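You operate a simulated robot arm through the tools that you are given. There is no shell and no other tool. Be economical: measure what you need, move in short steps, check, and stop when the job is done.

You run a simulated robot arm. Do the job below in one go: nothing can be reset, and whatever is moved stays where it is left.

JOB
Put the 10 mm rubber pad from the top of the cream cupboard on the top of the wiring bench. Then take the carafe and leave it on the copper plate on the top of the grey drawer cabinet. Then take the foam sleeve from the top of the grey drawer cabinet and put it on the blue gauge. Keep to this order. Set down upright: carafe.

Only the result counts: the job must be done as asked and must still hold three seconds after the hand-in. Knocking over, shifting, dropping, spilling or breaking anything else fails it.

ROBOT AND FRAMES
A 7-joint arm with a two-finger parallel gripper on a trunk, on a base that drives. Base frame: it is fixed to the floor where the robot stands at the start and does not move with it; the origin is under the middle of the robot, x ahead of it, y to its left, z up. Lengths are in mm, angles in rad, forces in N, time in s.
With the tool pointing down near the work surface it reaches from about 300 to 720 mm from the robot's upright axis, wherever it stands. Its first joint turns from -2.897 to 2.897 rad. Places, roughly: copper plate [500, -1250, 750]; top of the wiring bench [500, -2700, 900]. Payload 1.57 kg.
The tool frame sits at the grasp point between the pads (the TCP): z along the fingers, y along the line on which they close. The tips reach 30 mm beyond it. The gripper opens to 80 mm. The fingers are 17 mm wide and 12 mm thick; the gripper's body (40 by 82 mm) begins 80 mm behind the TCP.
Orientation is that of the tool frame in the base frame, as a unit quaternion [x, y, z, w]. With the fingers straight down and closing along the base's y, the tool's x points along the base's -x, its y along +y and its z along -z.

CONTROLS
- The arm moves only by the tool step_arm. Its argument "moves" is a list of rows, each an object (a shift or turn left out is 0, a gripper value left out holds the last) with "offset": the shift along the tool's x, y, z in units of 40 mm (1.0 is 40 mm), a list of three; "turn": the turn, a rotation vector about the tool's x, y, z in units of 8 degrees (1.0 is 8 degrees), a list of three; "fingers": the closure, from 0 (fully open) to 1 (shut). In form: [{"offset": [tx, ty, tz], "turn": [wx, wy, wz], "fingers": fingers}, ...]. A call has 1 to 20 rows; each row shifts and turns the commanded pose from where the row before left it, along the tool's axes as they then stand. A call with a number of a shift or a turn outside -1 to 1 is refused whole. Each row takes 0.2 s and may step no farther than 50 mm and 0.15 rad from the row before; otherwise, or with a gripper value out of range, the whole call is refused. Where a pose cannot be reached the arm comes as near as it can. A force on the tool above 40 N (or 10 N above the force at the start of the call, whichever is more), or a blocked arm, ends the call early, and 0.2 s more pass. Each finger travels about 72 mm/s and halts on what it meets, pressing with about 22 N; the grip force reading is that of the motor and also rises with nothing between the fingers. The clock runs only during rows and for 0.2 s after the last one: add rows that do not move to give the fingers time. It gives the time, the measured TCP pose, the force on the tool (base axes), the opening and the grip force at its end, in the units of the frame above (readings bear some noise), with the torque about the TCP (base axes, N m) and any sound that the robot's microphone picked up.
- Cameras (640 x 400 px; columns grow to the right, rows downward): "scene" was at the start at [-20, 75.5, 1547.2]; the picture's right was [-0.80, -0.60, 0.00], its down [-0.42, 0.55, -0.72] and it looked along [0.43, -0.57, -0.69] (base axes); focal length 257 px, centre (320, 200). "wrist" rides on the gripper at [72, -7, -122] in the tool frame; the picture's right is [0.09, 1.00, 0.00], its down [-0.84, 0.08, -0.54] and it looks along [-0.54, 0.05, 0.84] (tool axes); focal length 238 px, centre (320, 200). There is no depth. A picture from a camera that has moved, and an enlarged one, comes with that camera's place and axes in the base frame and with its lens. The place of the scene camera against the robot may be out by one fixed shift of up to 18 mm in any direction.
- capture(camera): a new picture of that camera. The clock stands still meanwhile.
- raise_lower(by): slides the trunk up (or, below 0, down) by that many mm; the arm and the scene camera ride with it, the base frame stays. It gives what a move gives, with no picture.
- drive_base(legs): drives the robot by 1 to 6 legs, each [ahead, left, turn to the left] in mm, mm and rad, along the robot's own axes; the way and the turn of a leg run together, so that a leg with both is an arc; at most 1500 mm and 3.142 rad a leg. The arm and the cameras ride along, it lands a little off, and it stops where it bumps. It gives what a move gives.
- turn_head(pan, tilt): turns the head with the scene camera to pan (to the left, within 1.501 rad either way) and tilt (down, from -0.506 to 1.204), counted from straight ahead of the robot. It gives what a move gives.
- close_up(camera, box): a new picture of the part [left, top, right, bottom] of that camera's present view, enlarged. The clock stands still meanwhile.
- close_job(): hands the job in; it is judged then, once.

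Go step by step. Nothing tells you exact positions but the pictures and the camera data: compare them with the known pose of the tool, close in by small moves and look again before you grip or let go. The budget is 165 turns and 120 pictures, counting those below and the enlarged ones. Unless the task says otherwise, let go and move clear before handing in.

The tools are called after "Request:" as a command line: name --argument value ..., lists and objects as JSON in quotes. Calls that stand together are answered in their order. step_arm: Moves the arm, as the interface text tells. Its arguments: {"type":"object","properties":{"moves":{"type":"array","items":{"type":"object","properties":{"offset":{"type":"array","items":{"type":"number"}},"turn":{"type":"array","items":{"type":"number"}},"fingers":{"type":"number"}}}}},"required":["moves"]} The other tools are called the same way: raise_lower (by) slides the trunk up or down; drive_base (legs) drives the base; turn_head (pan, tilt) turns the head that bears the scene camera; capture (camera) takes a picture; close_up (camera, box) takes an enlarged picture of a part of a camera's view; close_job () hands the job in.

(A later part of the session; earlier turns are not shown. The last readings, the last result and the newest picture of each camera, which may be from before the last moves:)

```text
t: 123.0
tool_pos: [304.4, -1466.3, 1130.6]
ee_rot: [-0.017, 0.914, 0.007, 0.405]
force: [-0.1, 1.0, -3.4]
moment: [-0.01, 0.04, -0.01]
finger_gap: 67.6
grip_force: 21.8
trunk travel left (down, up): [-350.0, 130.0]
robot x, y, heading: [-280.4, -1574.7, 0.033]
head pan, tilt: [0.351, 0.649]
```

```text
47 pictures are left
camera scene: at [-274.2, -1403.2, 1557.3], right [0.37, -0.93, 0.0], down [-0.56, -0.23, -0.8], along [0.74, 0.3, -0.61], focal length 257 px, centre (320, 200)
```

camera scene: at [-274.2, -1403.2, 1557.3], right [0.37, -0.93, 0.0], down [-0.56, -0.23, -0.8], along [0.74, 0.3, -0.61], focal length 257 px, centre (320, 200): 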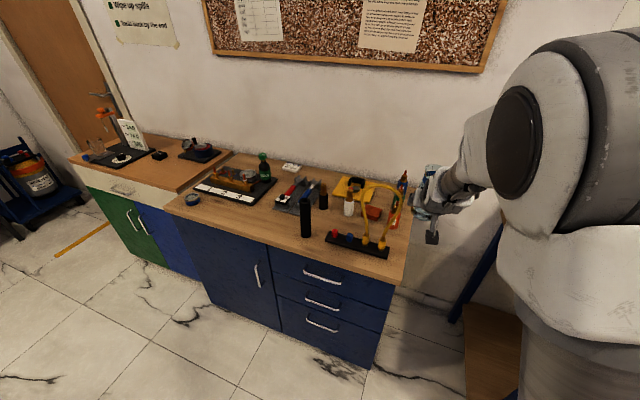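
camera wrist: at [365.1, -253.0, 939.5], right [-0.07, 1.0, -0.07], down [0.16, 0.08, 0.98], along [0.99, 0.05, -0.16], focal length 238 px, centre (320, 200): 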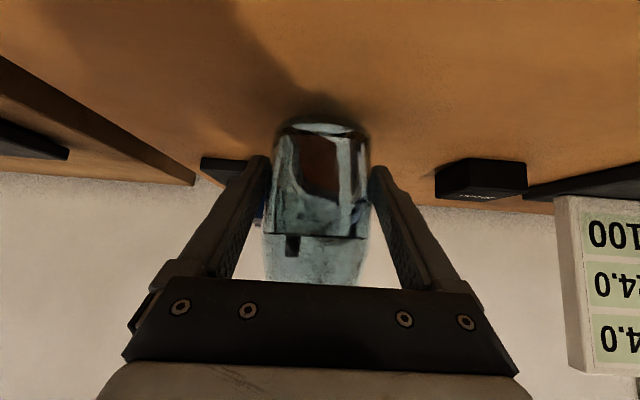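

Request:
close_up --camera "scene" --box '[290, 160, 418, 260]'

Request:
capture --camera "wrist"

```text
4.00 times, centred on (354, 210) of scene
camera zoom: at [-274.2, -1403.2, 1557.3], right [0.37, -0.93, 0.0], down [-0.56, -0.23, -0.8], along [0.74, 0.3, -0.61], focal length 1028 px, centre (184, 160)
```

zoom: 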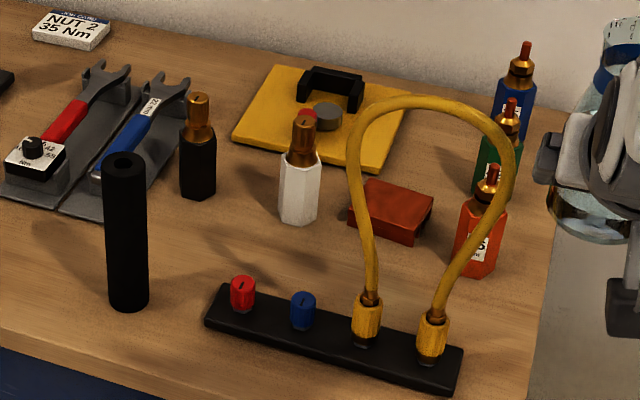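

```text
45 pictures are left
camera wrist: at [165.9, -1478.1, 1159.8], right [-0.1, 0.99, -0.07], down [0.16, 0.08, 0.98], along [0.98, 0.08, -0.16], focal length 238 px, centre (320, 200)
```

wrist: 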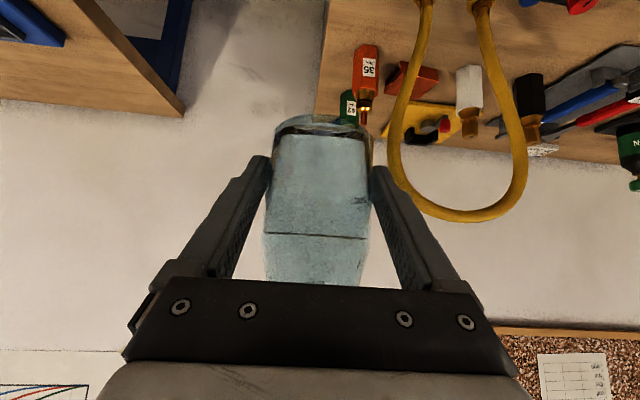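

The copper slab is at about (524,-1300, ~890), behind a tall yellow hose loop (x≈367) with a white bottle to its left. I'll approach diagonally from the left (~31°), so I drive back left to about (-85,-930).

Request:
drive_base --legs '[[0, 0, -0.033], [0, 645, 0]]'

Request:
turn_head --pan -0.45 --tilt 0.7

Request:
capture --camera "scene"

```text
t: 128.7
tool_pos: [311.5, -835.3, 1131.1]
ee_rot: [0.002, 0.914, -0.001, 0.407]
force: [0.1, -0.6, -2.8]
moment: [-0.02, 0.03, 0.03]
finger_gap: 67.6
grip_force: 22.3
trunk travel left (down, up): [-350.0, 130.0]
robot x, y, heading: [-277.9, -919.8, -0.008]
head pan, tilt: [0.351, 0.649]
```

```text
t: 129.8
tool_pos: [311.2, -836.6, 1132.6]
ee_rot: [0.003, 0.914, -0.001, 0.406]
force: [-0.1, 0.2, -3.3]
moment: [-0.01, 0.06, 0.01]
finger_gap: 67.5
grip_force: 22.1
trunk travel left (down, up): [-350.0, 130.0]
robot x, y, heading: [-275.9, -919.7, -0.009]
head pan, tilt: [-0.45, 0.7]
```

```text
44 pictures are left
camera scene: at [-269.3, -815.2, 1552.9], right [-0.44, -0.9, 0.0], down [-0.58, 0.29, -0.76], along [0.69, -0.34, -0.64], focal length 257 px, centre (320, 200)
```

scene: 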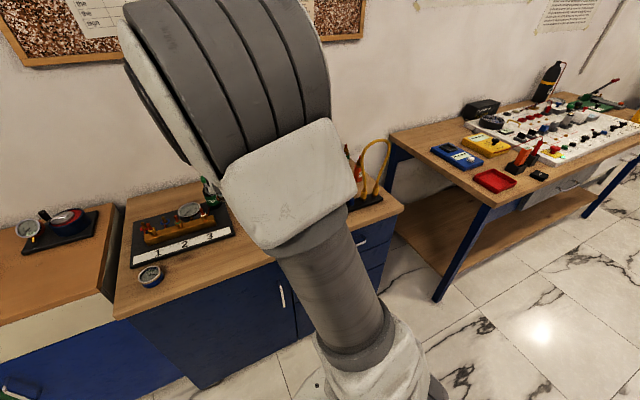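

Request:
drive_base --legs '[[185, 0, 0]]'

Request:
step_arm --moves '[{"turn": [0.73, 0, 0.66]}, {"turn": [0.73, 0, 0.66]}, {"turn": [0.73, 0, 0.66]}, {"turn": [0.73, 0, 0.66]}, {}]'

```text
t: 131.7
tool_pos: [495.4, -838.7, 1130.9]
ee_rot: [0.003, 0.914, -0.001, 0.406]
force: [0.0, 0.8, -3.6]
moment: [0.02, 0.03, 0.01]
finger_gap: 67.5
grip_force: 22.0
trunk travel left (down, up): [-350.0, 130.0]
robot x, y, heading: [-90.3, -924.3, -0.01]
head pan, tilt: [-0.45, 0.7]
```

```text
t: 132.9
tool_pos: [497.2, -838.2, 1131.7]
ee_rot: [0.252, 0.878, -0.111, 0.392]
force: [-0.7, 0.3, -2.9]
moment: [0.03, 0.04, 0.0]
finger_gap: 67.5
grip_force: 21.8
trunk travel left (down, up): [-350.0, 130.0]
robot x, y, heading: [-93.7, -919.7, -0.007]
head pan, tilt: [-0.45, 0.7]
```

Request:
step_arm --moves '[{"offset": [-0.2, -0.4, 0.2]}, {"offset": [-0.28, -0.59, 0.311]}, {"offset": [-0.28, -0.59, 0.311]}, {"offset": [-0.28, -0.59, 0.311]}, {"offset": [-0.28, -0.59, 0.311]}, {"offset": [-0.28, -0.59, 0.311]}, {"offset": [-0.28, -0.59, 0.311]}, {"offset": [-0.28, -0.59, 0.311]}, {"offset": [-0.28, -0.59, 0.311]}, {"offset": [-0.28, -0.59, 0.311]}, {"offset": [-0.28, -0.59, 0.311]}, {"offset": [-0.28, -0.59, 0.311]}, {}]'

Request:
capture --camera "wrist"

Request:
capture --camera "scene"

```text
t: 135.7
tool_pos: [517.1, -1174.8, 1130.7]
ee_rot: [0.252, 0.878, -0.112, 0.39]
force: [-0.2, -0.6, -2.8]
moment: [0.05, 0.04, 0.01]
finger_gap: 67.3
grip_force: 22.1
trunk travel left (down, up): [-350.0, 130.0]
robot x, y, heading: [-93.1, -920.3, -0.011]
head pan, tilt: [-0.45, 0.7]
```

```text
43 pictures are left
camera wrist: at [395.7, -1107.9, 1159.2], right [0.47, 0.88, -0.07], down [0.18, -0.02, 0.98], along [0.86, -0.48, -0.16], focal length 238 px, centre (320, 200)
```

wrist: 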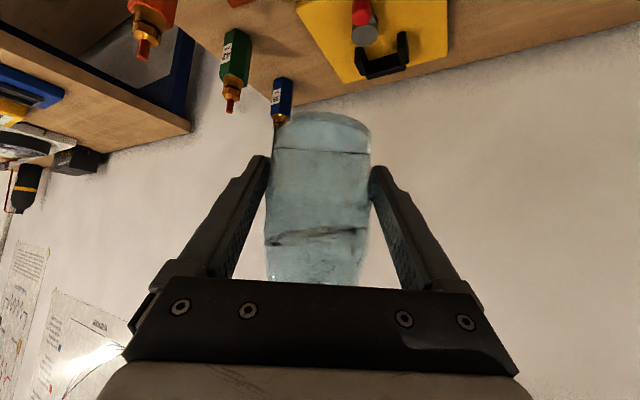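

```text
42 pictures are left
camera scene: at [-84.5, -817.5, 1553.0], right [-0.44, -0.9, 0.0], down [-0.58, 0.29, -0.76], along [0.69, -0.34, -0.64], focal length 257 px, centre (320, 200)
```

scene: 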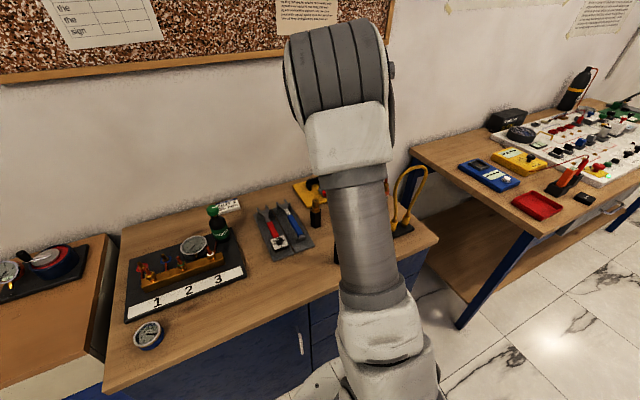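

Holding steady. Continue to hover above the plate, then start lowering (bottom still above neighbours' tops laterally clear) and look.

Request:
step_arm --moves '[{"offset": [-0.244, -0.49, 0.272]}, {"offset": [-0.244, -0.49, 0.272]}, {"offset": [-0.244, -0.49, 0.272]}, {"offset": [-0.244, -0.49, 0.272]}, {"offset": [-0.244, -0.49, 0.272]}, {}, {"offset": [0.4, 0, 0.36]}, {"offset": [0.4, 0, 0.36]}, {"offset": [0.4, 0, 0.36]}, {}]'

Request:
capture --camera "wrist"

Request:
close_up --camera "scene" --box '[280, 130, 440, 230]'

```text
t: 137.9
tool_pos: [528.0, -1297.2, 1065.8]
ee_rot: [0.251, 0.879, -0.111, 0.39]
force: [0.3, -0.6, -2.8]
moment: [-0.01, 0.05, 0.03]
finger_gap: 67.5
grip_force: 21.8
trunk travel left (down, up): [-350.0, 130.0]
robot x, y, heading: [-93.9, -921.3, -0.013]
head pan, tilt: [-0.45, 0.7]
```

```text
41 pictures are left
camera wrist: at [406.5, -1229.9, 1094.9], right [0.47, 0.88, -0.07], down [0.18, -0.02, 0.98], along [0.86, -0.48, -0.16], focal length 238 px, centre (320, 200)
```

wrist: 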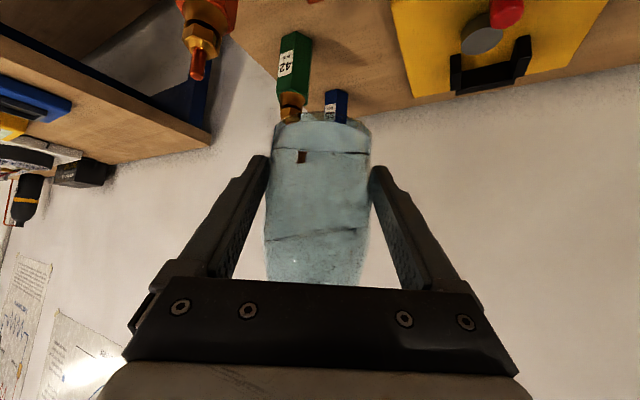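

```text
4.00 times, centred on (360, 180) of scene
camera zoom: at [-84.4, -817.4, 1553.0], right [-0.44, -0.9, 0.0], down [-0.58, 0.29, -0.76], along [0.69, -0.34, -0.64], focal length 1028 px, centre (160, 280)
```

zoom: 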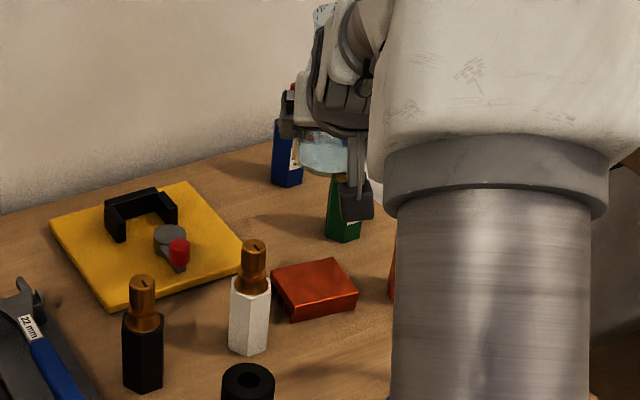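

The scene view now shows plate and carafe: base aligns with the plate within a few mm, and the white bottle is where I expected. Continue lowering.

Request:
step_arm --moves '[{"offset": [0.4, 0, 0.36]}, {"offset": [0.4, 0, 0.36]}, {"offset": [0.4, 0, 0.36]}, {"offset": [0.4, 0, 0.36]}, {}]'

Request:
capture --camera "wrist"

Request:
close_up --camera "scene" --box '[280, 130, 440, 230]'

```text
t: 139.1
tool_pos: [526.9, -1296.3, 979.4]
ee_rot: [0.251, 0.878, -0.112, 0.391]
force: [0.8, -0.6, -3.0]
moment: [-0.01, 0.01, 0.0]
finger_gap: 67.4
grip_force: 22.0
trunk travel left (down, up): [-350.0, 130.0]
robot x, y, heading: [-93.2, -920.3, -0.013]
head pan, tilt: [-0.45, 0.7]
```

```text
39 pictures are left
camera wrist: at [406.3, -1229.7, 1008.6], right [0.47, 0.88, -0.07], down [0.17, -0.02, 0.98], along [0.86, -0.48, -0.16], focal length 238 px, centre (320, 200)
```

wrist: 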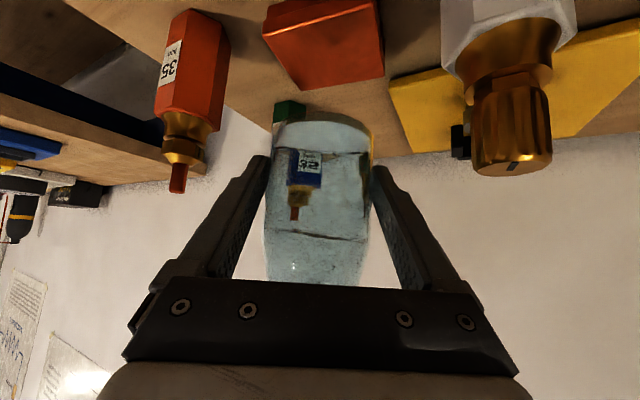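

```text
4.00 times, centred on (360, 180) of scene
camera zoom: at [-84.4, -817.4, 1553.0], right [-0.44, -0.9, 0.0], down [-0.58, 0.29, -0.76], along [0.69, -0.34, -0.64], focal length 1028 px, centre (160, 280)
```

zoom: 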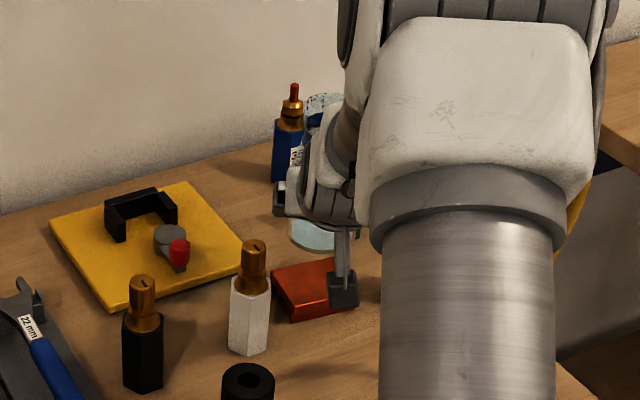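

The white bottle's neck would pass only ~2 mm from the hand, so I'll yaw 4° further away from it and shift 4 mm, then recheck.

Request:
step_arm --moves '[{"turn": [0.37, 0, 0.335], "offset": [0, -0.1, 0]}, {}, {"offset": [0.18, 0, 0.165]}, {"offset": [0.18, 0, 0.165]}, {}]'

Request:
capture --camera "wrist"

```text
t: 140.3
tool_pos: [524.9, -1301.4, 960.5]
ee_rot: [0.281, 0.869, -0.125, 0.387]
force: [0.2, -0.6, -3.3]
moment: [0.04, 0.03, 0.01]
finger_gap: 67.7
grip_force: 21.7
trunk travel left (down, up): [-350.0, 130.0]
robot x, y, heading: [-90.4, -917.0, -0.011]
head pan, tilt: [-0.45, 0.7]
```

```text
37 pictures are left
camera wrist: at [409.1, -1225.6, 989.6], right [0.53, 0.84, -0.07], down [0.17, -0.03, 0.98], along [0.83, -0.54, -0.16], focal length 238 px, centre (320, 200)
```

wrist: 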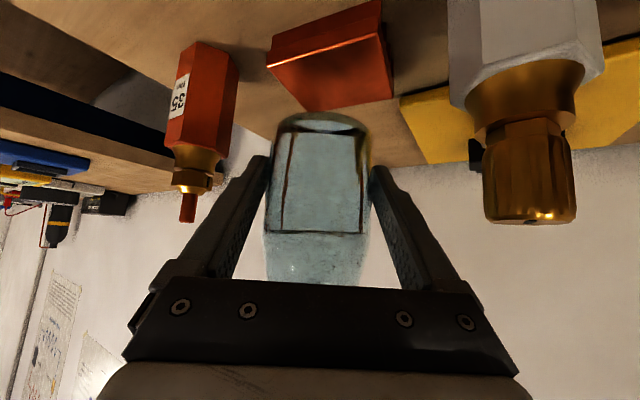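

I turned the wrong way; reverse by 8° so the hand moves away from the bottle.

Request:
step_arm --moves '[{"turn": [-0.4, 0, -0.36]}, {"turn": [-0.4, 0, -0.36]}, {}]'

Request:
capture --camera "wrist"

Request:
close_up --camera "scene" --box '[280, 110, 472, 230]'

```text
t: 141.1
tool_pos: [525.2, -1299.8, 961.3]
ee_rot: [0.215, 0.888, -0.095, 0.394]
force: [-0.9, -0.5, -2.8]
moment: [0.02, 0.06, 0.02]
finger_gap: 67.5
grip_force: 22.2
trunk travel left (down, up): [-350.0, 130.0]
robot x, y, heading: [-90.7, -920.3, -0.01]
head pan, tilt: [-0.45, 0.7]
```

```text
36 pictures are left
camera wrist: at [398.8, -1243.5, 989.7], right [0.4, 0.91, -0.07], down [0.18, 0.0, 0.98], along [0.9, -0.41, -0.16], focal length 238 px, centre (320, 200)
```

wrist: 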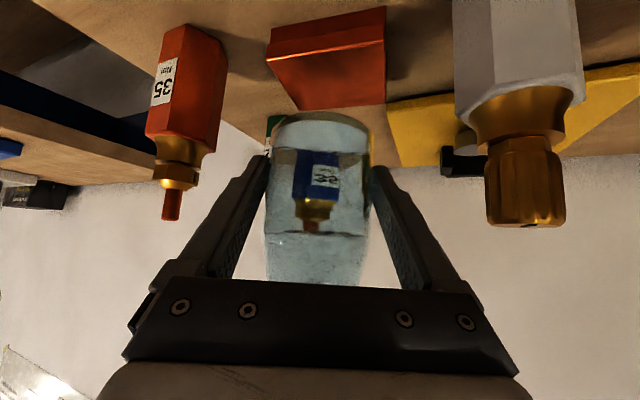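

```text
3.33 times, centred on (376, 170) of scene
camera zoom: at [-84.6, -817.4, 1553.0], right [-0.44, -0.9, 0.0], down [-0.58, 0.29, -0.76], along [0.69, -0.34, -0.64], focal length 856 px, centre (133, 300)
```

zoom: 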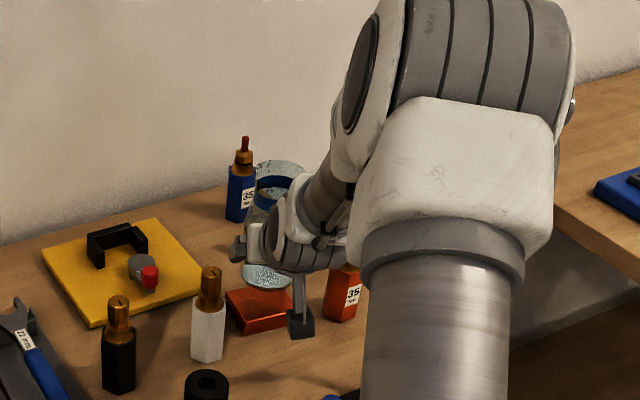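

Request:
step_arm --moves '[{"offset": [0.23, 0.03, 0.21]}, {"offset": [0.23, 0.03, 0.21]}, {}]'

Request:
capture --camera "wrist"

Request:
close_up --camera "scene" --box '[310, 150, 406, 210]'

```text
t: 141.9
tool_pos: [526.5, -1298.3, 934.7]
ee_rot: [0.216, 0.888, -0.095, 0.394]
force: [-0.7, 0.5, -3.2]
moment: [0.03, 0.04, 0.01]
finger_gap: 67.4
grip_force: 21.7
trunk travel left (down, up): [-350.0, 130.0]
robot x, y, heading: [-90.9, -921.9, -0.014]
head pan, tilt: [-0.45, 0.7]
```

```text
34 pictures are left
camera wrist: at [400.2, -1240.7, 964.0], right [0.4, 0.91, -0.07], down [0.18, 0.0, 0.98], along [0.9, -0.41, -0.16], focal length 238 px, centre (320, 200)
```

wrist: 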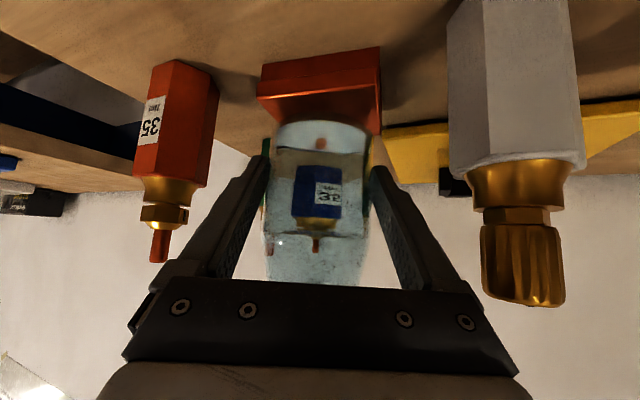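

```text
6.67 times, centred on (358, 180) of scene
camera zoom: at [-84.4, -817.4, 1553.0], right [-0.44, -0.9, 0.0], down [-0.58, 0.29, -0.76], along [0.69, -0.34, -0.64], focal length 1712 px, centre (67, 333)
```

zoom: 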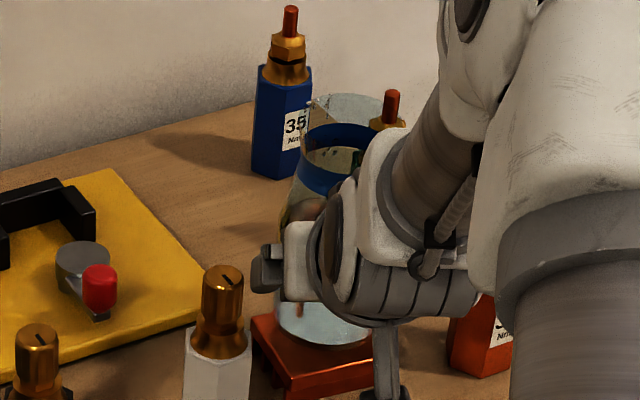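

Base sits right above the plate's centre. Lowering in small steps to contact.

Request:
step_arm --moves '[{"offset": [0.056, 0, 0.05]}, {"offset": [0.056, 0, 0.05]}, {}]'

Request:
step_arm --moves '[{"offset": [0.037, 0, 0.033]}, {"offset": [0.037, 0, 0.033]}, {}]'

Request:
capture --camera "wrist"

```text
t: 142.7
tool_pos: [525.1, -1297.7, 928.4]
ee_rot: [0.216, 0.888, -0.095, 0.396]
force: [0.0, -1.0, -4.1]
moment: [0.01, 0.05, -0.03]
finger_gap: 67.2
grip_force: 21.9
trunk travel left (down, up): [-350.0, 130.0]
robot x, y, heading: [-93.9, -922.9, -0.009]
head pan, tilt: [-0.45, 0.7]
```

```text
t: 143.5
tool_pos: [526.6, -1297.8, 926.7]
ee_rot: [0.215, 0.887, -0.096, 0.396]
force: [-1.3, 1.1, 3.3]
moment: [-0.09, -0.14, -0.02]
finger_gap: 67.4
grip_force: 21.6
trunk travel left (down, up): [-350.0, 130.0]
robot x, y, heading: [-92.6, -921.3, -0.008]
head pan, tilt: [-0.45, 0.7]
```

```text
32 pictures are left
camera wrist: at [399.6, -1240.9, 955.7], right [0.4, 0.91, -0.07], down [0.17, 0.0, 0.98], along [0.9, -0.41, -0.16], focal length 238 px, centre (320, 200)
```

wrist: 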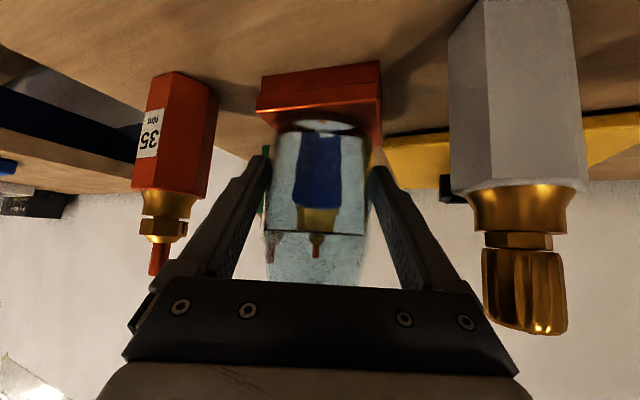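

Contact confirmed (load transferred). I'll open just to ~75 mm to avoid the bottle and rise vertically.

Request:
step_arm --moves '[{"offset": [-0.01, 0, -0.01], "fingers": 0.12}, {"fingers": 0.08}, {"fingers": 0.06}, {}, {}]'

Request:
capture --camera "wrist"

```text
t: 144.7
tool_pos: [525.2, -1296.8, 927.0]
ee_rot: [0.215, 0.888, -0.095, 0.395]
force: [0.7, 0.3, 1.0]
moment: [-0.01, -0.04, -0.02]
finger_gap: 75.2
grip_force: 0.0
trunk travel left (down, up): [-350.0, 130.0]
robot x, y, heading: [-95.3, -918.4, -0.014]
head pan, tilt: [-0.45, 0.7]
```

```text
31 pictures are left
camera wrist: at [399.4, -1240.7, 955.4], right [0.4, 0.91, -0.07], down [0.18, 0.0, 0.98], along [0.9, -0.41, -0.16], focal length 238 px, centre (320, 200)
```

wrist: 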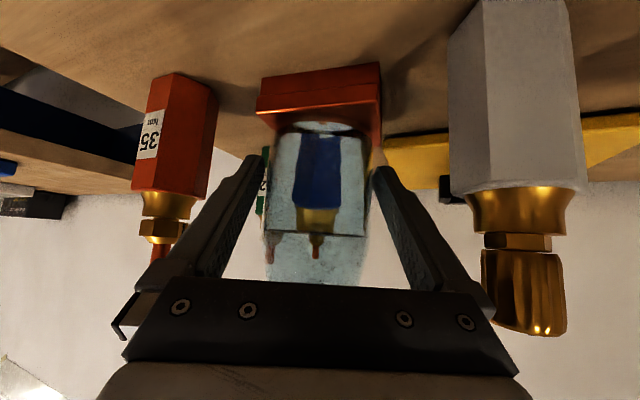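

Request:
step_arm --moves '[{"offset": [-0.185, 0.02, -0.167]}, {"offset": [-0.37, 0.02, -0.334]}, {"offset": [-0.37, 0, -0.334]}, {"offset": [-0.74, 0, -0.668]}, {"offset": [-0.74, 0, -0.668]}, {"offset": [-0.74, 0, -0.668]}, {}]'

Request:
capture --camera "wrist"

Request:
close_up --camera "scene" --box '[280, 110, 440, 210]'

```text
t: 146.3
tool_pos: [524.8, -1294.2, 1096.1]
ee_rot: [0.215, 0.888, -0.095, 0.394]
force: [-1.0, -0.5, 1.3]
moment: [0.0, 0.02, 0.01]
finger_gap: 75.1
grip_force: 0.0
trunk travel left (down, up): [-350.0, 130.0]
robot x, y, heading: [-86.3, -920.3, -0.01]
head pan, tilt: [-0.45, 0.7]
```

```text
30 pictures are left
camera wrist: at [398.7, -1237.3, 1125.2], right [0.4, 0.91, -0.07], down [0.18, 0.0, 0.98], along [0.9, -0.41, -0.16], focal length 238 px, centre (320, 200)
```

wrist: 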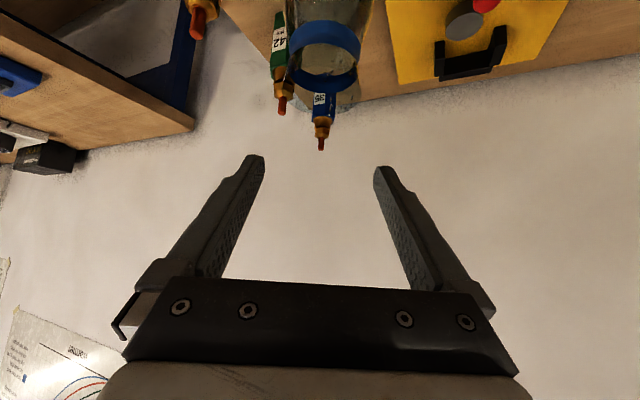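

```text
4.00 times, centred on (360, 160) of scene
camera zoom: at [-84.9, -817.1, 1552.9], right [-0.44, -0.9, 0.0], down [-0.58, 0.29, -0.77], along [0.69, -0.34, -0.64], focal length 1028 px, centre (160, 360)
```

zoom: 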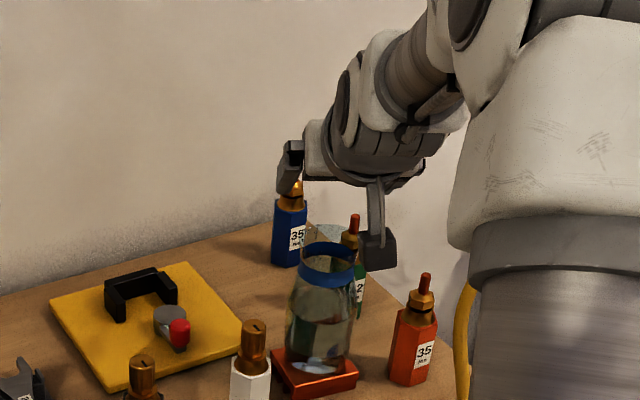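

The carafe stands upright on the copper plate. Next, level the tool high up, then move over to the foam sleeve near (333,-1097).

Request:
step_arm --moves '[{"offset": [-0.74, 0, -0.668]}, {"offset": [-0.74, 0, -0.668]}, {"turn": [0, 1, 0], "fingers": 0}, {"turn": [0, 1, 0]}, {"turn": [0, 1, 0]}, {"turn": [0, 1, 0]}, {"turn": [0, 1, 0]}, {"turn": [0, 1, 0]}, {"turn": [0, 0, -0.85]}, {"turn": [0, 0, -0.85]}, {"turn": [0, 0, -0.85]}, {"turn": [0, 0, -0.85]}, {}]'

Request:
capture --camera "scene"

```text
t: 149.1
tool_pos: [485.1, -1283.5, 1166.5]
ee_rot: [0.0, 1.0, 0.001, 0.0]
force: [-0.4, -0.2, 0.2]
moment: [-0.01, 0.0, -0.03]
finger_gap: 80.0
grip_force: 0.0
out of reach, approached as far as the arm can: row 7, 8
trunk travel left (down, up): [-350.0, 130.0]
robot x, y, heading: [-94.1, -923.0, -0.015]
head pan, tilt: [-0.45, 0.7]
```

```text
28 pictures are left
camera scene: at [-84.8, -817.2, 1553.0], right [-0.44, -0.9, 0.0], down [-0.58, 0.29, -0.76], along [0.69, -0.34, -0.64], focal length 257 px, centre (320, 200)
```

scene: 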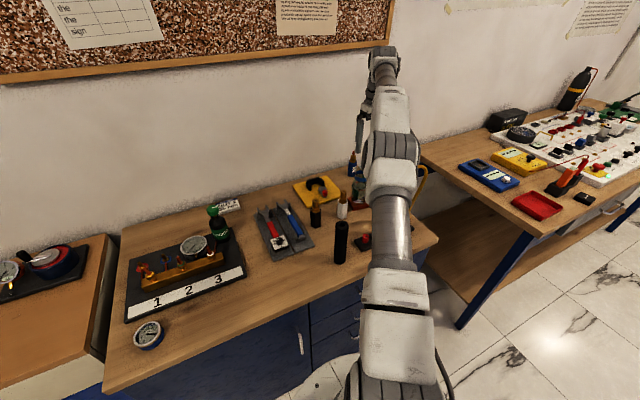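

Request:
step_arm --moves '[{"offset": [0.63, 0.775, 0]}, {"offset": [0.63, 0.775, 0]}, {"offset": [0.63, 0.775, 0]}, {"offset": [0.63, 0.775, 0]}, {"offset": [0.63, 0.775, 0]}, {"offset": [0.63, 0.775, 0]}, {"offset": [0, 0, 0.8]}, {}]'

Request:
capture --camera "wrist"

Request:
close_up --camera "scene" --box '[270, 120, 430, 280]'

```text
t: 150.9
tool_pos: [334.8, -1097.3, 1133.8]
ee_rot: [0.001, 1.0, 0.001, 0.0]
force: [-0.3, -0.8, 0.8]
moment: [0.01, 0.02, -0.01]
finger_gap: 80.3
grip_force: 0.1
trunk travel left (down, up): [-350.0, 130.0]
robot x, y, heading: [-93.4, -923.7, -0.009]
head pan, tilt: [-0.45, 0.7]
```

```text
27 pictures are left
camera wrist: at [263.7, -1104.8, 1256.5], right [-0.09, 1.0, 0.0], down [0.84, 0.08, 0.54], along [0.54, 0.05, -0.84], focal length 238 px, centre (320, 200)
```

wrist: 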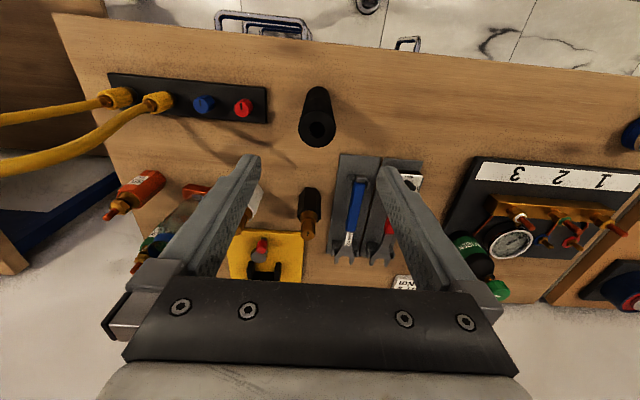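

```text
2.50 times, centred on (350, 200) of scene
camera zoom: at [-84.6, -817.3, 1553.0], right [-0.44, -0.9, 0.0], down [-0.58, 0.29, -0.76], along [0.69, -0.34, -0.64], focal length 642 px, centre (245, 200)
```

zoom: 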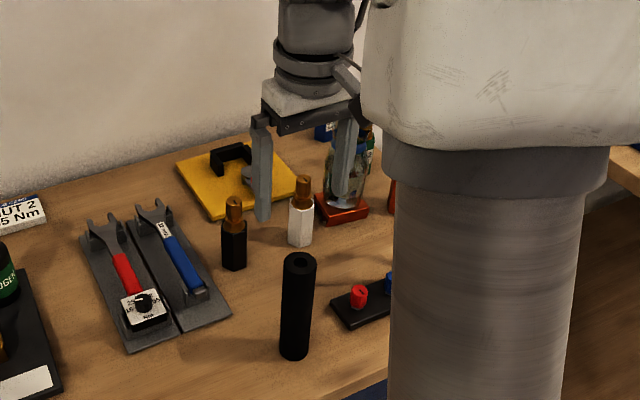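

Request:
step_arm --moves '[{"offset": [0.1, -0.1, 0.6]}, {"offset": [0, 0, 0.7]}, {}]'

Request:
capture --camera "wrist"

Request:
close_up --camera "scene" --box '[290, 170, 410, 270]'

```text
t: 151.7
tool_pos: [330.9, -1102.8, 1081.5]
ee_rot: [0.001, 1.0, 0.001, 0.001]
force: [0.0, 0.4, -1.2]
moment: [0.0, 0.02, -0.01]
finger_gap: 79.8
grip_force: 0.0
trunk travel left (down, up): [-350.0, 130.0]
robot x, y, heading: [-93.4, -923.5, -0.008]
head pan, tilt: [-0.45, 0.7]
```

```text
25 pictures are left
camera wrist: at [259.4, -1110.0, 1204.8], right [-0.09, 1.0, 0.0], down [0.84, 0.08, 0.54], along [0.54, 0.05, -0.84], focal length 238 px, centre (320, 200)
```

wrist: 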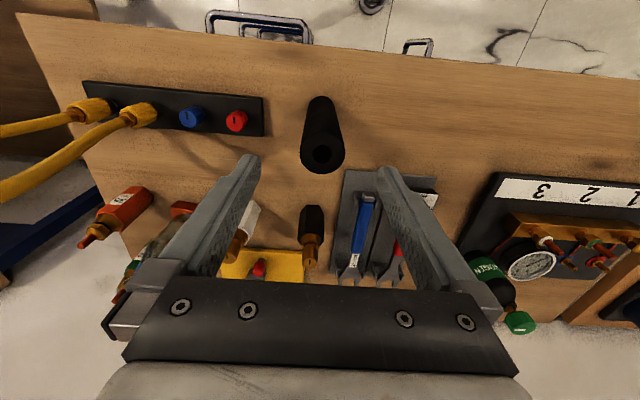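

```text
4.00 times, centred on (350, 220) of scene
camera zoom: at [-84.7, -817.2, 1553.0], right [-0.44, -0.9, 0.0], down [-0.58, 0.29, -0.76], along [0.69, -0.34, -0.64], focal length 1028 px, centre (200, 120)
```

zoom: 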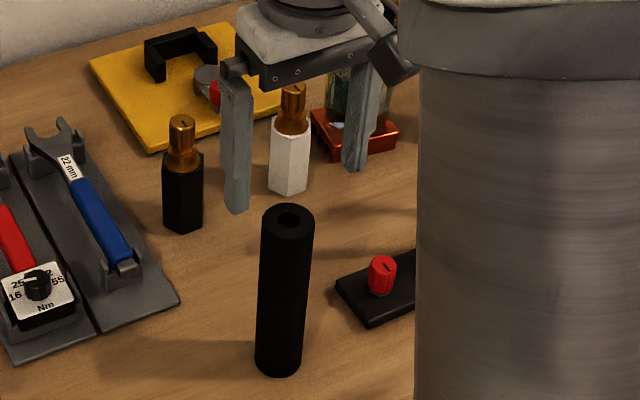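

Aligned over the sleeve; top ≈1024. Descend and grip.

Request:
step_arm --moves '[{"offset": [0, 0.03, 0.8]}, {"offset": [0, 0, 0.8]}, {"offset": [0, 0, 0.7]}, {"offset": [0, 0, 0.5]}, {}]'

Request:
capture --camera "wrist"

Request:
close_up --camera "scene" --box '[290, 170, 410, 270]'

```text
t: 152.9
tool_pos: [332.6, -1101.7, 970.6]
ee_rot: [0.001, 1.0, 0.001, 0.0]
force: [0.3, 0.5, 0.7]
moment: [0.0, 0.02, 0.01]
finger_gap: 80.0
grip_force: 0.1
trunk travel left (down, up): [-350.0, 130.0]
robot x, y, heading: [-91.5, -921.4, -0.01]
head pan, tilt: [-0.45, 0.7]
```

```text
23 pictures are left
camera wrist: at [260.9, -1109.8, 1093.8], right [-0.09, 1.0, 0.0], down [0.84, 0.08, 0.54], along [0.54, 0.05, -0.84], focal length 238 px, centre (320, 200)
```

wrist: 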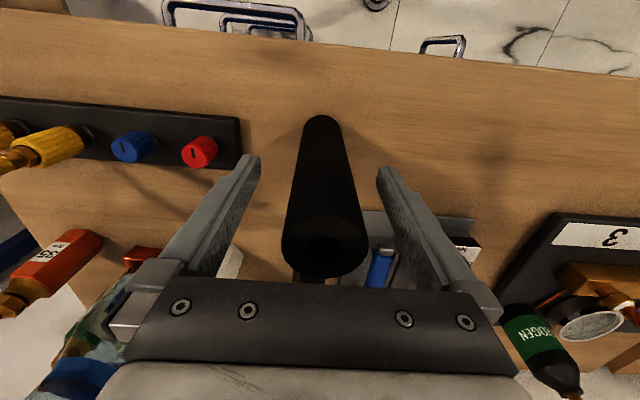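

```text
4.00 times, centred on (350, 220) of scene
camera zoom: at [-84.7, -817.2, 1553.0], right [-0.44, -0.9, 0.0], down [-0.58, 0.29, -0.76], along [0.69, -0.34, -0.64], focal length 1028 px, centre (200, 120)
```

zoom: 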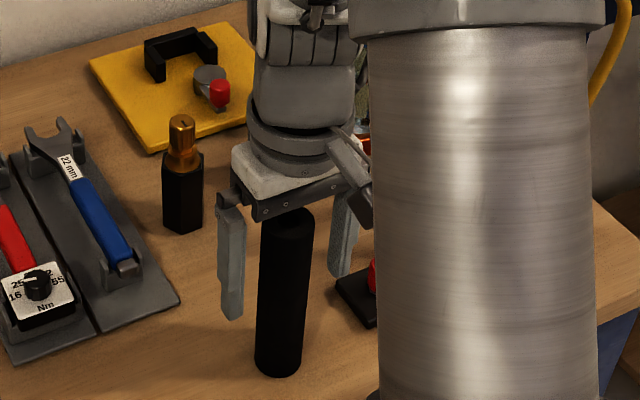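

Request:
step_arm --moves '[{"offset": [0.05, 0, 0], "fingers": 0.2}, {"fingers": 0.4}, {"fingers": 0.5}, {"fingers": 0.6}, {"fingers": 0.7}, {"fingers": 0.8}, {}]'

Request:
close_up --camera "wrist" --box '[200, 80, 440, 300]'

```text
t: 154.5
tool_pos: [330.0, -1100.2, 970.9]
ee_rot: [0.0, 1.0, 0.001, 0.0]
force: [-0.5, -0.2, 0.2]
moment: [0.03, 0.02, 0.01]
finger_gap: 36.0
grip_force: 21.8
trunk travel left (down, up): [-350.0, 130.0]
robot x, y, heading: [-89.8, -923.9, -0.014]
head pan, tilt: [-0.45, 0.7]
```

```text
1.82 times, centred on (320, 190) of wrist
camera zoom: at [258.3, -1108.8, 1093.9], right [-0.09, 1.0, 0.0], down [0.84, 0.08, 0.54], along [0.54, 0.05, -0.84], focal length 433 px, centre (320, 218)
```

zoom: 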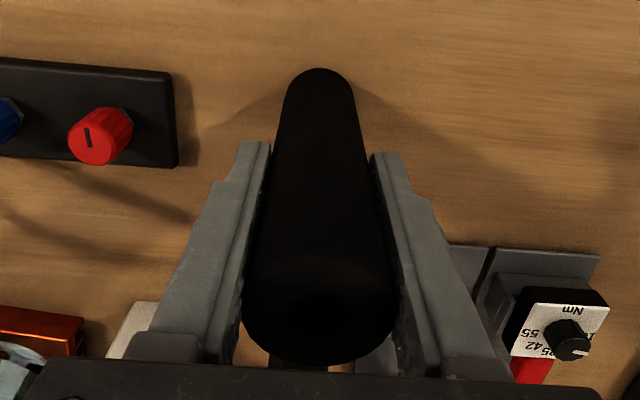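

Request:
step_arm --moves '[{"offset": [0, 0, -0.15]}, {"offset": [0, 0, -0.5]}, {"offset": [0, 0, -0.8]}, {"offset": [0, 0, -0.8]}, {"offset": [0, 0, -0.9]}, {"offset": [0, 0, -0.9]}, {}]'

Request:
turn_head --pan 0.2 --tilt 0.85

Request:
capture --camera "scene"

```text
t: 156.1
tool_pos: [330.1, -1098.9, 1131.2]
ee_rot: [0.001, 1.0, 0.001, 0.001]
force: [1.2, 0.4, 0.2]
moment: [0.01, 0.0, 0.0]
finger_gap: 36.0
grip_force: 21.7
trunk travel left (down, up): [-350.0, 130.0]
robot x, y, heading: [-98.6, -921.7, -0.014]
head pan, tilt: [-0.45, 0.7]
```

```text
t: 157.1
tool_pos: [329.8, -1100.0, 1130.1]
ee_rot: [0.001, 1.0, 0.001, 0.0]
force: [-0.2, 0.2, 0.0]
moment: [-0.02, 0.01, -0.01]
finger_gap: 36.2
grip_force: 21.1
trunk travel left (down, up): [-350.0, 130.0]
robot x, y, heading: [-91.5, -918.6, -0.014]
head pan, tilt: [0.201, 0.85]
```

```text
20 pictures are left
camera scene: at [-84.1, -764.7, 1540.7], right [0.19, -0.98, 0.0], down [-0.74, -0.14, -0.66], along [0.65, 0.12, -0.75], focal length 257 px, centre (320, 200)
```

scene: 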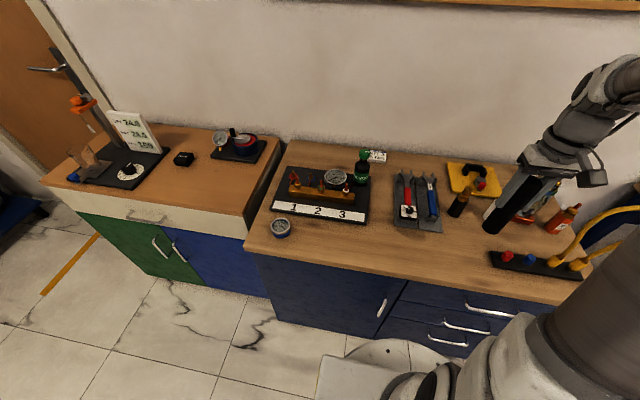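

Sleeve held upright. Now swing left toward the blue gauge near (335,-567).

Request:
step_arm --moves '[{"offset": [0, 0.6, 0]}, {"offset": [0, 0.95, 0]}, {"offset": [0, 0.95, 0]}, {"offset": [0, 0.95, 0]}, {"offset": [0, 0.95, 0]}, {"offset": [0, 0.95, 0]}, {"offset": [0, 0.95, 0]}, {"offset": [0, 0.95, 0]}, {"offset": [0, 0.95, 0]}, {"offset": [0, 0.95, 0]}, {"offset": [0, 0.95, 0]}, {"offset": [0, 0.95, 0]}, {"offset": [0, 0.95, 0]}, {"offset": [0, 0.95, 0]}, {"offset": [0, 0.4, 0]}, {}]'

Request:
capture --camera "wrist"

Request:
close_up --camera "scene" --box '[220, 150, 348, 250]'

```text
t: 160.5
tool_pos: [328.2, -566.2, 1132.6]
ee_rot: [0.002, 1.0, 0.0, 0.0]
force: [0.1, -0.2, -0.1]
moment: [0.0, -0.01, -0.02]
finger_gap: 35.9
grip_force: 21.9
trunk travel left (down, up): [-350.0, 130.0]
robot x, y, heading: [-94.3, -920.3, -0.015]
head pan, tilt: [0.201, 0.85]
```

```text
19 pictures are left
camera wrist: at [257.5, -573.3, 1255.2], right [-0.09, 1.0, 0.0], down [0.84, 0.08, 0.54], along [0.54, 0.05, -0.84], focal length 238 px, centre (320, 200)
```

wrist: 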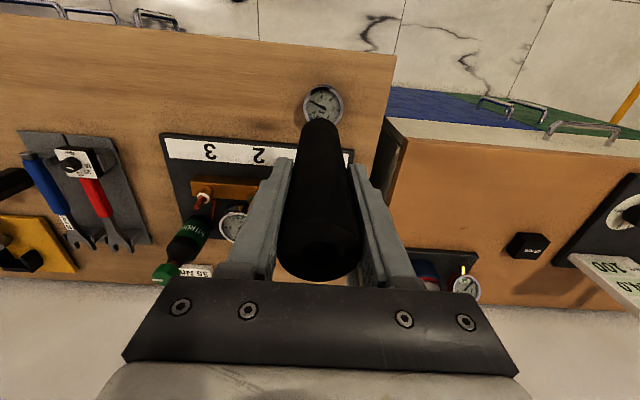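

```text
4.00 times, centred on (284, 200) of scene
camera zoom: at [-84.1, -764.6, 1540.7], right [0.19, -0.98, 0.0], down [-0.74, -0.14, -0.66], along [0.65, 0.12, -0.75], focal length 1028 px, centre (464, 200)
```

zoom: 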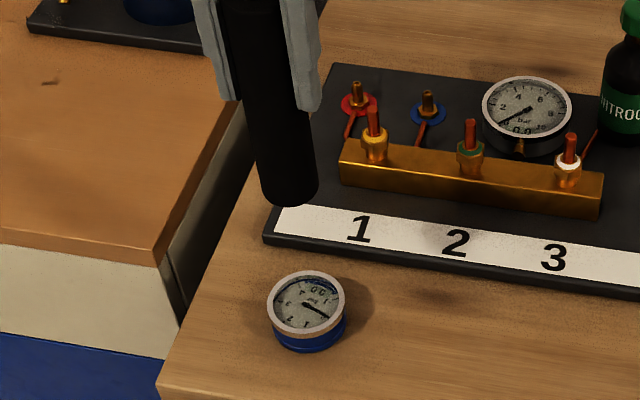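

Request:
step_arm --moves '[{"offset": [0.08, 0.08, 0.6]}, {"offset": [0, 0, 0.7]}, {"offset": [0, 0, 0.7]}, {"offset": [0, 0, 0.4]}, {}]'

Request:
close_up --camera "wrist" --box '[240, 60, 400, 160]'

Request:
close_up --camera "scene" --box '[220, 170, 348, 250]'

```text
t: 161.7
tool_pos: [325.6, -563.9, 1035.8]
ee_rot: [0.0, 1.0, 0.001, 0.0]
force: [0.0, 0.2, -0.4]
moment: [0.0, -0.05, 0.0]
finger_gap: 36.0
grip_force: 21.8
trunk travel left (down, up): [-350.0, 130.0]
robot x, y, heading: [-93.0, -917.2, -0.017]
head pan, tilt: [0.201, 0.85]
```

```text
4.00 times, centred on (320, 110) of wrist
camera zoom: at [254.6, -570.5, 1159.1], right [-0.09, 1.0, 0.0], down [0.84, 0.08, 0.54], along [0.54, 0.05, -0.84], focal length 953 px, centre (320, 560)
```

zoom: 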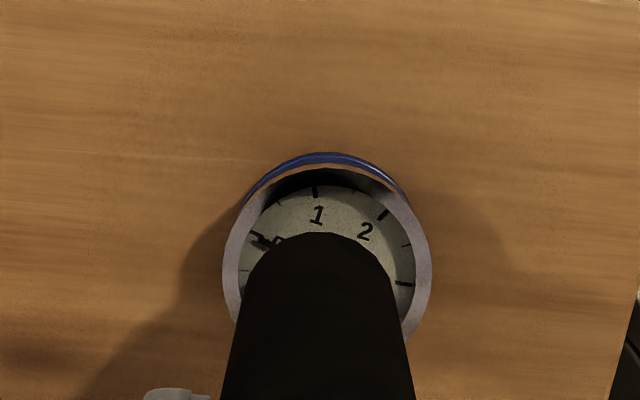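

```text
5.00 times, centred on (284, 210) of scene
camera zoom: at [-84.1, -764.6, 1540.7], right [0.19, -0.98, 0.0], down [-0.74, -0.14, -0.66], along [0.65, 0.12, -0.75], focal length 1284 px, centre (500, 150)
```

zoom: 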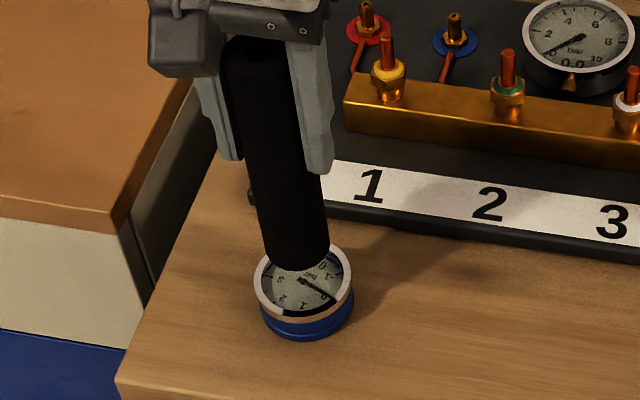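

Nearly centred on the gauge. A small correction and lowering to just above.

Request:
step_arm --moves '[{"offset": [-0.075, 0.03, 0.2]}, {"offset": [0, 0, 0.3]}, {}]'

Request:
close_up --camera "scene" --box '[252, 190, 316, 240]'

Request:
close_up --camera "wrist" --box '[240, 60, 400, 160]'

```text
t: 162.5
tool_pos: [329.9, -561.1, 1015.8]
ee_rot: [0.001, 1.0, 0.001, 0.0]
force: [1.7, -0.6, -0.6]
moment: [-0.02, 0.01, -0.02]
finger_gap: 35.9
grip_force: 22.0
trunk travel left (down, up): [-350.0, 130.0]
robot x, y, heading: [-92.2, -918.7, -0.011]
head pan, tilt: [0.201, 0.85]
```

```text
8.00 times, centred on (284, 215) of scene
camera zoom: at [-84.1, -764.6, 1540.7], right [0.19, -0.98, 0.0], down [-0.74, -0.14, -0.66], along [0.65, 0.12, -0.75], focal length 2055 px, centre (608, 80)
```

zoom: 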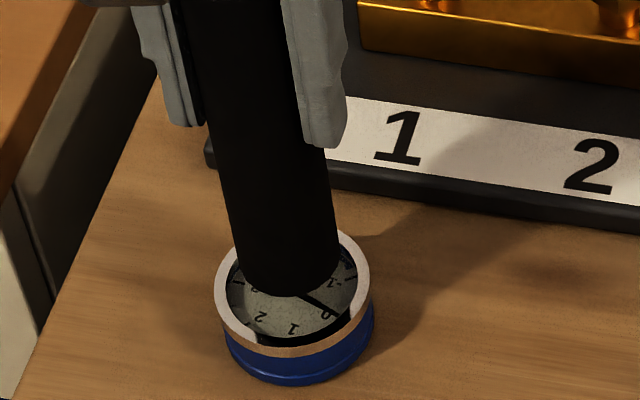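

```text
4.00 times, centred on (320, 110) of wrist
camera zoom: at [258.3, -569.0, 1139.4], right [-0.09, 1.0, 0.0], down [0.84, 0.08, 0.54], along [0.54, 0.05, -0.84], focal length 953 px, centre (320, 560)
```

zoom: 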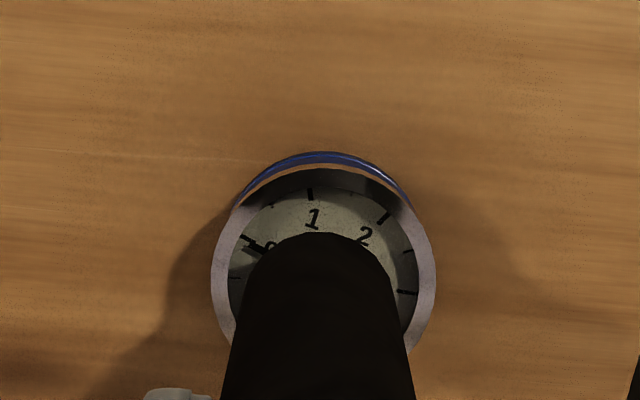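

Centred inside the bezel. Lowering in small steps to contact.

Request:
step_arm --moves '[{"offset": [0, 0, 0.08]}, {"offset": [0, 0, 0.08]}, {}]'

Request:
step_arm --moves '[{"offset": [0, 0, 0.06]}, {"offset": [0, 0, 0.06]}, {}]'

Request:
close_up --camera "scene" --box '[252, 190, 316, 240]'

```text
t: 163.3
tool_pos: [329.7, -561.3, 1010.8]
ee_rot: [0.001, 1.0, 0.001, 0.0]
force: [-0.5, -0.6, -0.6]
moment: [0.02, -0.04, -0.01]
finger_gap: 35.8
grip_force: 22.3
trunk travel left (down, up): [-350.0, 130.0]
robot x, y, heading: [-93.8, -922.8, -0.005]
head pan, tilt: [0.201, 0.85]
```

```text
t: 164.1
tool_pos: [329.4, -562.9, 1006.0]
ee_rot: [0.002, 1.0, 0.001, 0.0]
force: [-0.3, 0.2, -1.0]
moment: [-0.02, 0.0, 0.01]
finger_gap: 36.0
grip_force: 21.8
trunk travel left (down, up): [-350.0, 130.0]
robot x, y, heading: [-90.6, -922.5, -0.01]
head pan, tilt: [0.201, 0.85]
```

```text
8.00 times, centred on (284, 215) of scene
camera zoom: at [-84.1, -764.6, 1540.7], right [0.19, -0.98, 0.0], down [-0.74, -0.14, -0.66], along [0.65, 0.12, -0.75], focal length 2055 px, centre (608, 80)
```

zoom: 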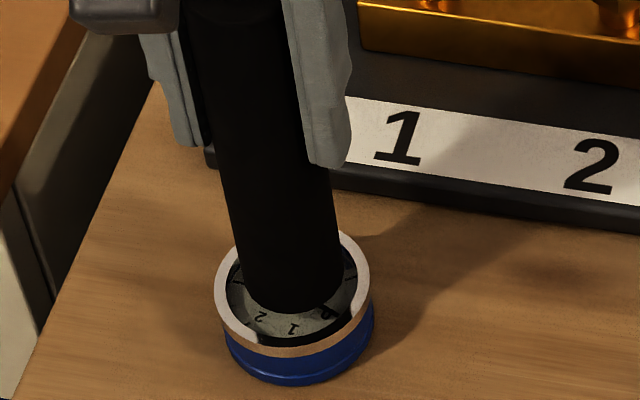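

Request:
step_arm --moves '[{"offset": [-0.03, 0, 0.06]}, {"offset": [0, 0, 0.06]}, {}]'

Request:
step_arm --moves '[{"offset": [0, 0, 0.05]}, {"offset": [0, 0, 0.05]}, {}]'

Request:
close_up --camera "scene" --box '[252, 190, 316, 240]'

```text
t: 164.9
tool_pos: [331.8, -561.8, 1002.8]
ee_rot: [0.0, 1.0, 0.002, 0.0]
force: [1.0, -0.1, -0.6]
moment: [0.0, 0.03, -0.01]
finger_gap: 36.1
grip_force: 21.8
trunk travel left (down, up): [-350.0, 130.0]
robot x, y, heading: [-93.5, -918.1, -0.009]
head pan, tilt: [0.201, 0.85]
```

```text
t: 165.7
tool_pos: [332.0, -562.6, 999.5]
ee_rot: [0.001, 1.0, 0.002, 0.001]
force: [-1.2, -0.9, 24.0]
moment: [-0.15, 0.22, -0.02]
finger_gap: 35.8
grip_force: 21.8
trunk travel left (down, up): [-350.0, 130.0]
robot x, y, heading: [-94.3, -922.6, -0.012]
head pan, tilt: [0.201, 0.85]
```

```text
8.00 times, centred on (284, 215) of scene
camera zoom: at [-85.6, -765.8, 1541.2], right [0.19, -0.98, 0.0], down [-0.74, -0.14, -0.66], along [0.65, 0.13, -0.75], focal length 2055 px, centre (608, 80)
```

zoom: 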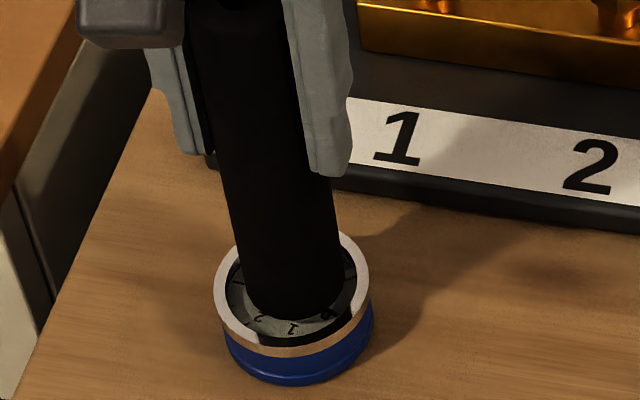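

Contact. Relieve, open slowly, and check before leaving.

Request:
step_arm --moves '[{"offset": [0, 0, -0.05]}, {}, {"fingers": 0.5}, {"fingers": 0.4}, {"fingers": 0.3}, {}]'

Request:
close_up --camera "scene" --box '[236, 160, 332, 240]'

```text
t: 167.1
tool_pos: [330.6, -562.4, 1000.4]
ee_rot: [0.001, 1.0, 0.0, 0.0]
force: [-0.5, 0.0, -0.3]
moment: [0.0, -0.02, 0.0]
finger_gap: 55.9
grip_force: 0.1
trunk travel left (down, up): [-350.0, 130.0]
robot x, y, heading: [-90.5, -921.5, -0.016]
head pan, tilt: [0.201, 0.85]
```

```text
5.00 times, centred on (284, 200) of scene
camera zoom: at [-84.1, -764.6, 1540.7], right [0.19, -0.98, 0.0], down [-0.74, -0.14, -0.66], along [0.65, 0.12, -0.75], focal length 1284 px, centre (500, 200)
```

zoom: 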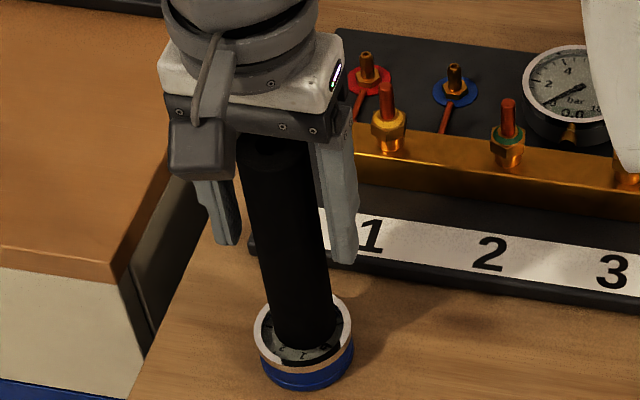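

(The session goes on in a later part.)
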